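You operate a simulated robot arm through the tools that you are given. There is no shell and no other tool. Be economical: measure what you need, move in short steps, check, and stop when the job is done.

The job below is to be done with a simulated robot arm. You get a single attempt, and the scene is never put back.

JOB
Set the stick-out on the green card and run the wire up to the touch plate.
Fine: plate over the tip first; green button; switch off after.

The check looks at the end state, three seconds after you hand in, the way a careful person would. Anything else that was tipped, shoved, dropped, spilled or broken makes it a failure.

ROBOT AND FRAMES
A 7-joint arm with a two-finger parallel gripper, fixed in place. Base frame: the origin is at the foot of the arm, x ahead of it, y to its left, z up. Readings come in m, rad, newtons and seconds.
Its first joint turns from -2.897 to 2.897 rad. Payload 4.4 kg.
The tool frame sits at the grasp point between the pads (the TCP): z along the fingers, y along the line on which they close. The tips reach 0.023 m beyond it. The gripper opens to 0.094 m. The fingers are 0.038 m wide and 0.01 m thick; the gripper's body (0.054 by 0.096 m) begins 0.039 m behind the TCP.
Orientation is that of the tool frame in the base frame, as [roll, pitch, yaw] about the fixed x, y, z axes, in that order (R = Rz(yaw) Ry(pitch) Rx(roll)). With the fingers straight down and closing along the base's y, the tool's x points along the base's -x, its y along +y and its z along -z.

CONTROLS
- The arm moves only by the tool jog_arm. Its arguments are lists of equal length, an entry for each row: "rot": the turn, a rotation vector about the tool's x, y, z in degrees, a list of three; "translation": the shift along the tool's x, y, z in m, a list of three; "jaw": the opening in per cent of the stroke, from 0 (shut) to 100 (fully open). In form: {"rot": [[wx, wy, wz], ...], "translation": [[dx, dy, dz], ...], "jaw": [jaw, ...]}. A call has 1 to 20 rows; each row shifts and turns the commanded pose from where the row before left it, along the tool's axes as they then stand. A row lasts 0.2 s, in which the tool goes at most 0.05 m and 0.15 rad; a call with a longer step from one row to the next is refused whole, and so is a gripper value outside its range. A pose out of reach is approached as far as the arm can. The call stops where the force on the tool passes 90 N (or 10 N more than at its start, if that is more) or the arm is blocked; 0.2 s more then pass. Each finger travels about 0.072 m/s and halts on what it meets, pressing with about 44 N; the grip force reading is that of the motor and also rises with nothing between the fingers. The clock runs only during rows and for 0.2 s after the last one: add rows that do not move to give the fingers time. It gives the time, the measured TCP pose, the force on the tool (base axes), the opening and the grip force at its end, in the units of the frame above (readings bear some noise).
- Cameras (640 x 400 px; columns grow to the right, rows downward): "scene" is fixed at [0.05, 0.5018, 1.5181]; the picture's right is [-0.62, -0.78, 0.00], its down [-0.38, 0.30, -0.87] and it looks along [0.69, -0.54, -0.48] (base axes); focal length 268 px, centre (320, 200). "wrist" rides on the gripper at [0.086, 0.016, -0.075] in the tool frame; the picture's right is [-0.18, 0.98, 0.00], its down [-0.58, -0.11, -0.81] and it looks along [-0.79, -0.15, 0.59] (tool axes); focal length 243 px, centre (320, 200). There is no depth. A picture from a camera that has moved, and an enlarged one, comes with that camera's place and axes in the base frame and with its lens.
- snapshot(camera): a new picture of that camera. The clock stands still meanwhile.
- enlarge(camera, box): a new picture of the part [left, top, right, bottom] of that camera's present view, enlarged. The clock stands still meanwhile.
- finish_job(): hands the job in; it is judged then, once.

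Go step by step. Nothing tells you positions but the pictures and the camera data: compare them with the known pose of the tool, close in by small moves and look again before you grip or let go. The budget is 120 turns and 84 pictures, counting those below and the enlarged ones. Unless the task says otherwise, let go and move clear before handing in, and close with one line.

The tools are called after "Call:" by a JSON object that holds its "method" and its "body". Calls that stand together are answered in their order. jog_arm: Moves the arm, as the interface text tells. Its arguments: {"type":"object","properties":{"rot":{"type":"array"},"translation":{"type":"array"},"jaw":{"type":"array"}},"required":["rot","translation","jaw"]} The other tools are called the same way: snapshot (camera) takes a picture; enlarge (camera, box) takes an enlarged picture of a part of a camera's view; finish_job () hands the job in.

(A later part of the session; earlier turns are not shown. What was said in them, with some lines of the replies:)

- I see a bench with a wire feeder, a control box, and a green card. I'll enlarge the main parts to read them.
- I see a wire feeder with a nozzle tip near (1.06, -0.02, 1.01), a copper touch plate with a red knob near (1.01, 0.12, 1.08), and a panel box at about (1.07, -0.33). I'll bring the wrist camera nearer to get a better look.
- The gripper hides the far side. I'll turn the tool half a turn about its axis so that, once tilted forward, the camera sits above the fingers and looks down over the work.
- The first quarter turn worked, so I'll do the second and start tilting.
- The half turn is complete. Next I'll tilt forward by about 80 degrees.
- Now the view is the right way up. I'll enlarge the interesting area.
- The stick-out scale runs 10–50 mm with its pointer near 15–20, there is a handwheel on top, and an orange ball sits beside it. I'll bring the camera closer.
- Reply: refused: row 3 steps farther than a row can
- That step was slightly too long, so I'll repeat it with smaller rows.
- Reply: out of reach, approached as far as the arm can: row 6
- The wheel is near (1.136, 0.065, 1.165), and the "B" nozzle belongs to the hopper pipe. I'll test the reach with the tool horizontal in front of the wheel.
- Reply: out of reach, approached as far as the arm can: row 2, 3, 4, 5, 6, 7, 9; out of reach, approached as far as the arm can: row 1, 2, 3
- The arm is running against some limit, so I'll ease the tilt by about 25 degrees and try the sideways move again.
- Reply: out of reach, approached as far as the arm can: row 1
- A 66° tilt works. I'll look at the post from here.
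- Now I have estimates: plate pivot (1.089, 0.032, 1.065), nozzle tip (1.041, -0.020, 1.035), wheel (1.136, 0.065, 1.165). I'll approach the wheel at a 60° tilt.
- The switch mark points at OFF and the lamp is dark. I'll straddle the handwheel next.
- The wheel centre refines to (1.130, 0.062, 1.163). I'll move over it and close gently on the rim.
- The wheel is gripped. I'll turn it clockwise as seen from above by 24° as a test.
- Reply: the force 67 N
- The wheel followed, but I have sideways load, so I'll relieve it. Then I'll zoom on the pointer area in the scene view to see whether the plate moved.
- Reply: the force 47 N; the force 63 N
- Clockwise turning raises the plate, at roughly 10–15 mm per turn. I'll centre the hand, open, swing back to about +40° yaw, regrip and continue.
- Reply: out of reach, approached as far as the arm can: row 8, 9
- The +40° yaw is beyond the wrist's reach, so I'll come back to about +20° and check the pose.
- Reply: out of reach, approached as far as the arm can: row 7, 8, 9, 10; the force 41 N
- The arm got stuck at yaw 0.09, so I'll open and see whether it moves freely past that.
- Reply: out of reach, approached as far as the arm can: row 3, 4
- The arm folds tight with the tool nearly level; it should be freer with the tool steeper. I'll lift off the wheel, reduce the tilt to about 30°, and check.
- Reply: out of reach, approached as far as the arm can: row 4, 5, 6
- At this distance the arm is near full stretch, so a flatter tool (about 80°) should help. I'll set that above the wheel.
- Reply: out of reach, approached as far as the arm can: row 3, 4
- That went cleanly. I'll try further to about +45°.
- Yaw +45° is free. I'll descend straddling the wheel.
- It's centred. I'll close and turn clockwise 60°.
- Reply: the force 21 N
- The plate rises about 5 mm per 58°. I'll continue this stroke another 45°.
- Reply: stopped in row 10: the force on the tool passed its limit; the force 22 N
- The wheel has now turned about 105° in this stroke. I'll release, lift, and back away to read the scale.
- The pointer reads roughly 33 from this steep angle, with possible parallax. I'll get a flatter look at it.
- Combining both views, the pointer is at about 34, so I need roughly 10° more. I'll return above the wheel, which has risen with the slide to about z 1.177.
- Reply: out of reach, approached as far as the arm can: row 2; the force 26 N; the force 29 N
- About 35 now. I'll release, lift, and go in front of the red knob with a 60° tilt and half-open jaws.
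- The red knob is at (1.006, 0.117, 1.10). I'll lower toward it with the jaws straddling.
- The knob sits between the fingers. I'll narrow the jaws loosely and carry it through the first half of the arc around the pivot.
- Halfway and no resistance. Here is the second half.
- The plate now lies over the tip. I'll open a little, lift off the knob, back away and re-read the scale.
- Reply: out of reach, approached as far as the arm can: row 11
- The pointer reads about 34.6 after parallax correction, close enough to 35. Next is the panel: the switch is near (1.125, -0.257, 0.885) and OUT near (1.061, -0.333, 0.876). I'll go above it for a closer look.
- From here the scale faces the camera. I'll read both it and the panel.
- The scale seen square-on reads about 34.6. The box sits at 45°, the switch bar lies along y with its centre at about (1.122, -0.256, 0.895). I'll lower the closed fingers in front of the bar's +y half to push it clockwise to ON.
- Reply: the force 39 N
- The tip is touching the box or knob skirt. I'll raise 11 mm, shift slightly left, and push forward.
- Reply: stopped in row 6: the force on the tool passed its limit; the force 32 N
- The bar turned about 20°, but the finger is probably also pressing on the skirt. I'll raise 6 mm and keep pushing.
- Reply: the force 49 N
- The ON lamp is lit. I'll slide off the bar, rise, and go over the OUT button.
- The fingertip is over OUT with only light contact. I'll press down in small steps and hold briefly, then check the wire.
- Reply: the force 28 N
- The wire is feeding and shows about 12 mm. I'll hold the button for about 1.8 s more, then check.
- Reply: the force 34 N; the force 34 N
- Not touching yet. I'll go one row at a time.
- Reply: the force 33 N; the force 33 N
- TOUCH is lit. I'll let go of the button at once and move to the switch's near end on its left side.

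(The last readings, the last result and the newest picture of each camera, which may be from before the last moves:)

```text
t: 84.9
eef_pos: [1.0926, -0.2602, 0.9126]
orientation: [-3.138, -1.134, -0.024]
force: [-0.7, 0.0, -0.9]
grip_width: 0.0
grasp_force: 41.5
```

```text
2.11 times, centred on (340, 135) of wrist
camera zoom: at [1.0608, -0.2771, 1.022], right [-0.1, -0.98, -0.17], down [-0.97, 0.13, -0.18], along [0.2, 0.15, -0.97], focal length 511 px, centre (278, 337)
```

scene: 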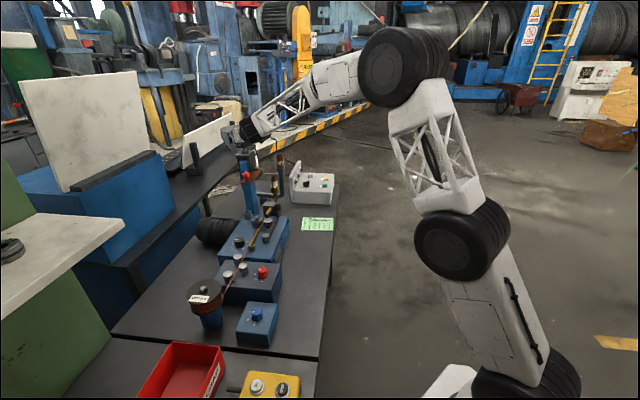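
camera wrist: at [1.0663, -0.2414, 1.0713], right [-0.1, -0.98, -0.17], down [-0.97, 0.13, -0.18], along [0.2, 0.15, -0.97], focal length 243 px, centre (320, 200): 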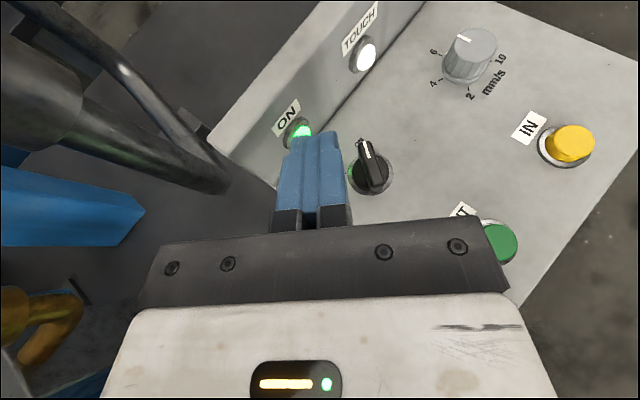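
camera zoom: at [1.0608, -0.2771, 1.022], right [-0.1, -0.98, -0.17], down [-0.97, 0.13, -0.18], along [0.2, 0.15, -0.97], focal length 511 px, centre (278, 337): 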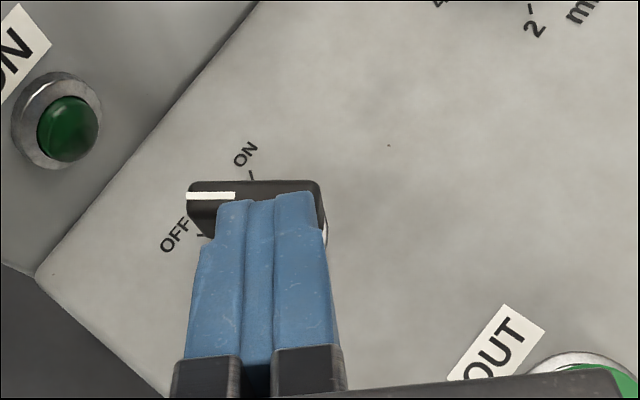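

The switch is back at OFF and the ON lamp is dark. I'll withdraw clear and take a last look.

Call:
{"method": "jog_arm", "body": {"rot": [[0, 0, 0], [0, 0, 0], [0, 0, 0], [0, 0, 0], [0, 0, 0], [0, 0, 0], [0, 0, 0], [0, 0, 0], [0, 0, 0]], "translation": [[-0.006, 0, -0.0127], [0.036, 0, -0.017], [0.036, 0, -0.017], [0.036, 0, -0.017], [0.015, 0.01, -0.035], [0.015, 0.01, -0.035], [0.01, 0.01, -0.035], [0, 0, -0.04], [0, 0, 0]], "jaw": [0, 0, 0, 0, 0, 0, 0, 30, 30]}}

Call:
{"method": "enlarge", "body": {"camera": "scene", "box": [240, 145, 336, 205]}}

Call:
{"method": "snapshot", "body": {"camera": "scene"}}

```text
t: 86.9
eef_pos: [0.9625, -0.2884, 1.1307]
orientation: [-3.138, -1.134, -0.022]
force: [-0.8, 0.6, 0.2]
grip_width: 0.028
grasp_force: 0.0
```

```text
6.67 times, centred on (288, 175) of scene
camera zoom: at [0.05, 0.5018, 1.5181], right [-0.62, -0.78, 0.0], down [-0.38, 0.3, -0.87], along [0.69, -0.54, -0.48], focal length 1784 px, centre (533, 367)
```

zoom: 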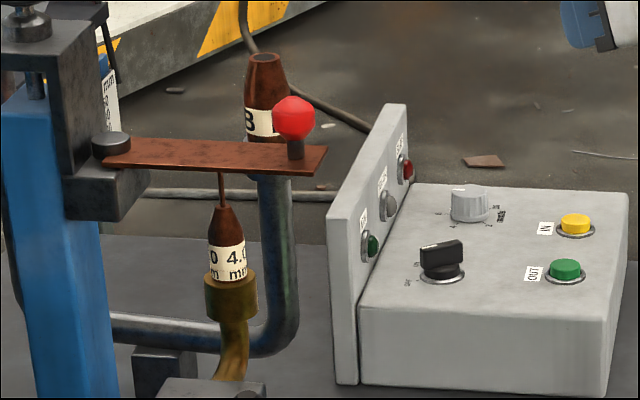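

```text
8 pictures are left
```

scene: 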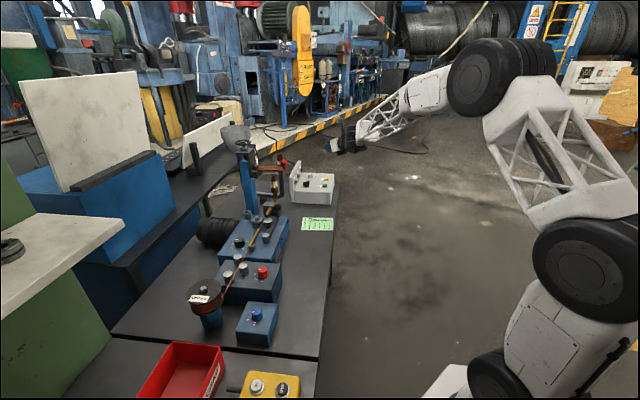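

The switch is off, the lamps are dark, the wire stands up against the plate over the tip, and nothing else has been disturbed. I'm handing in.

Call:
{"method": "finish_job", "body": {}}

```text
The job is handed in.
```

I set the stick-out for 35 mm (the pointer reads about 34.6), swung the plate over the tip, ran the wire with the green button until the TOUCH lamp lit, and switched off.
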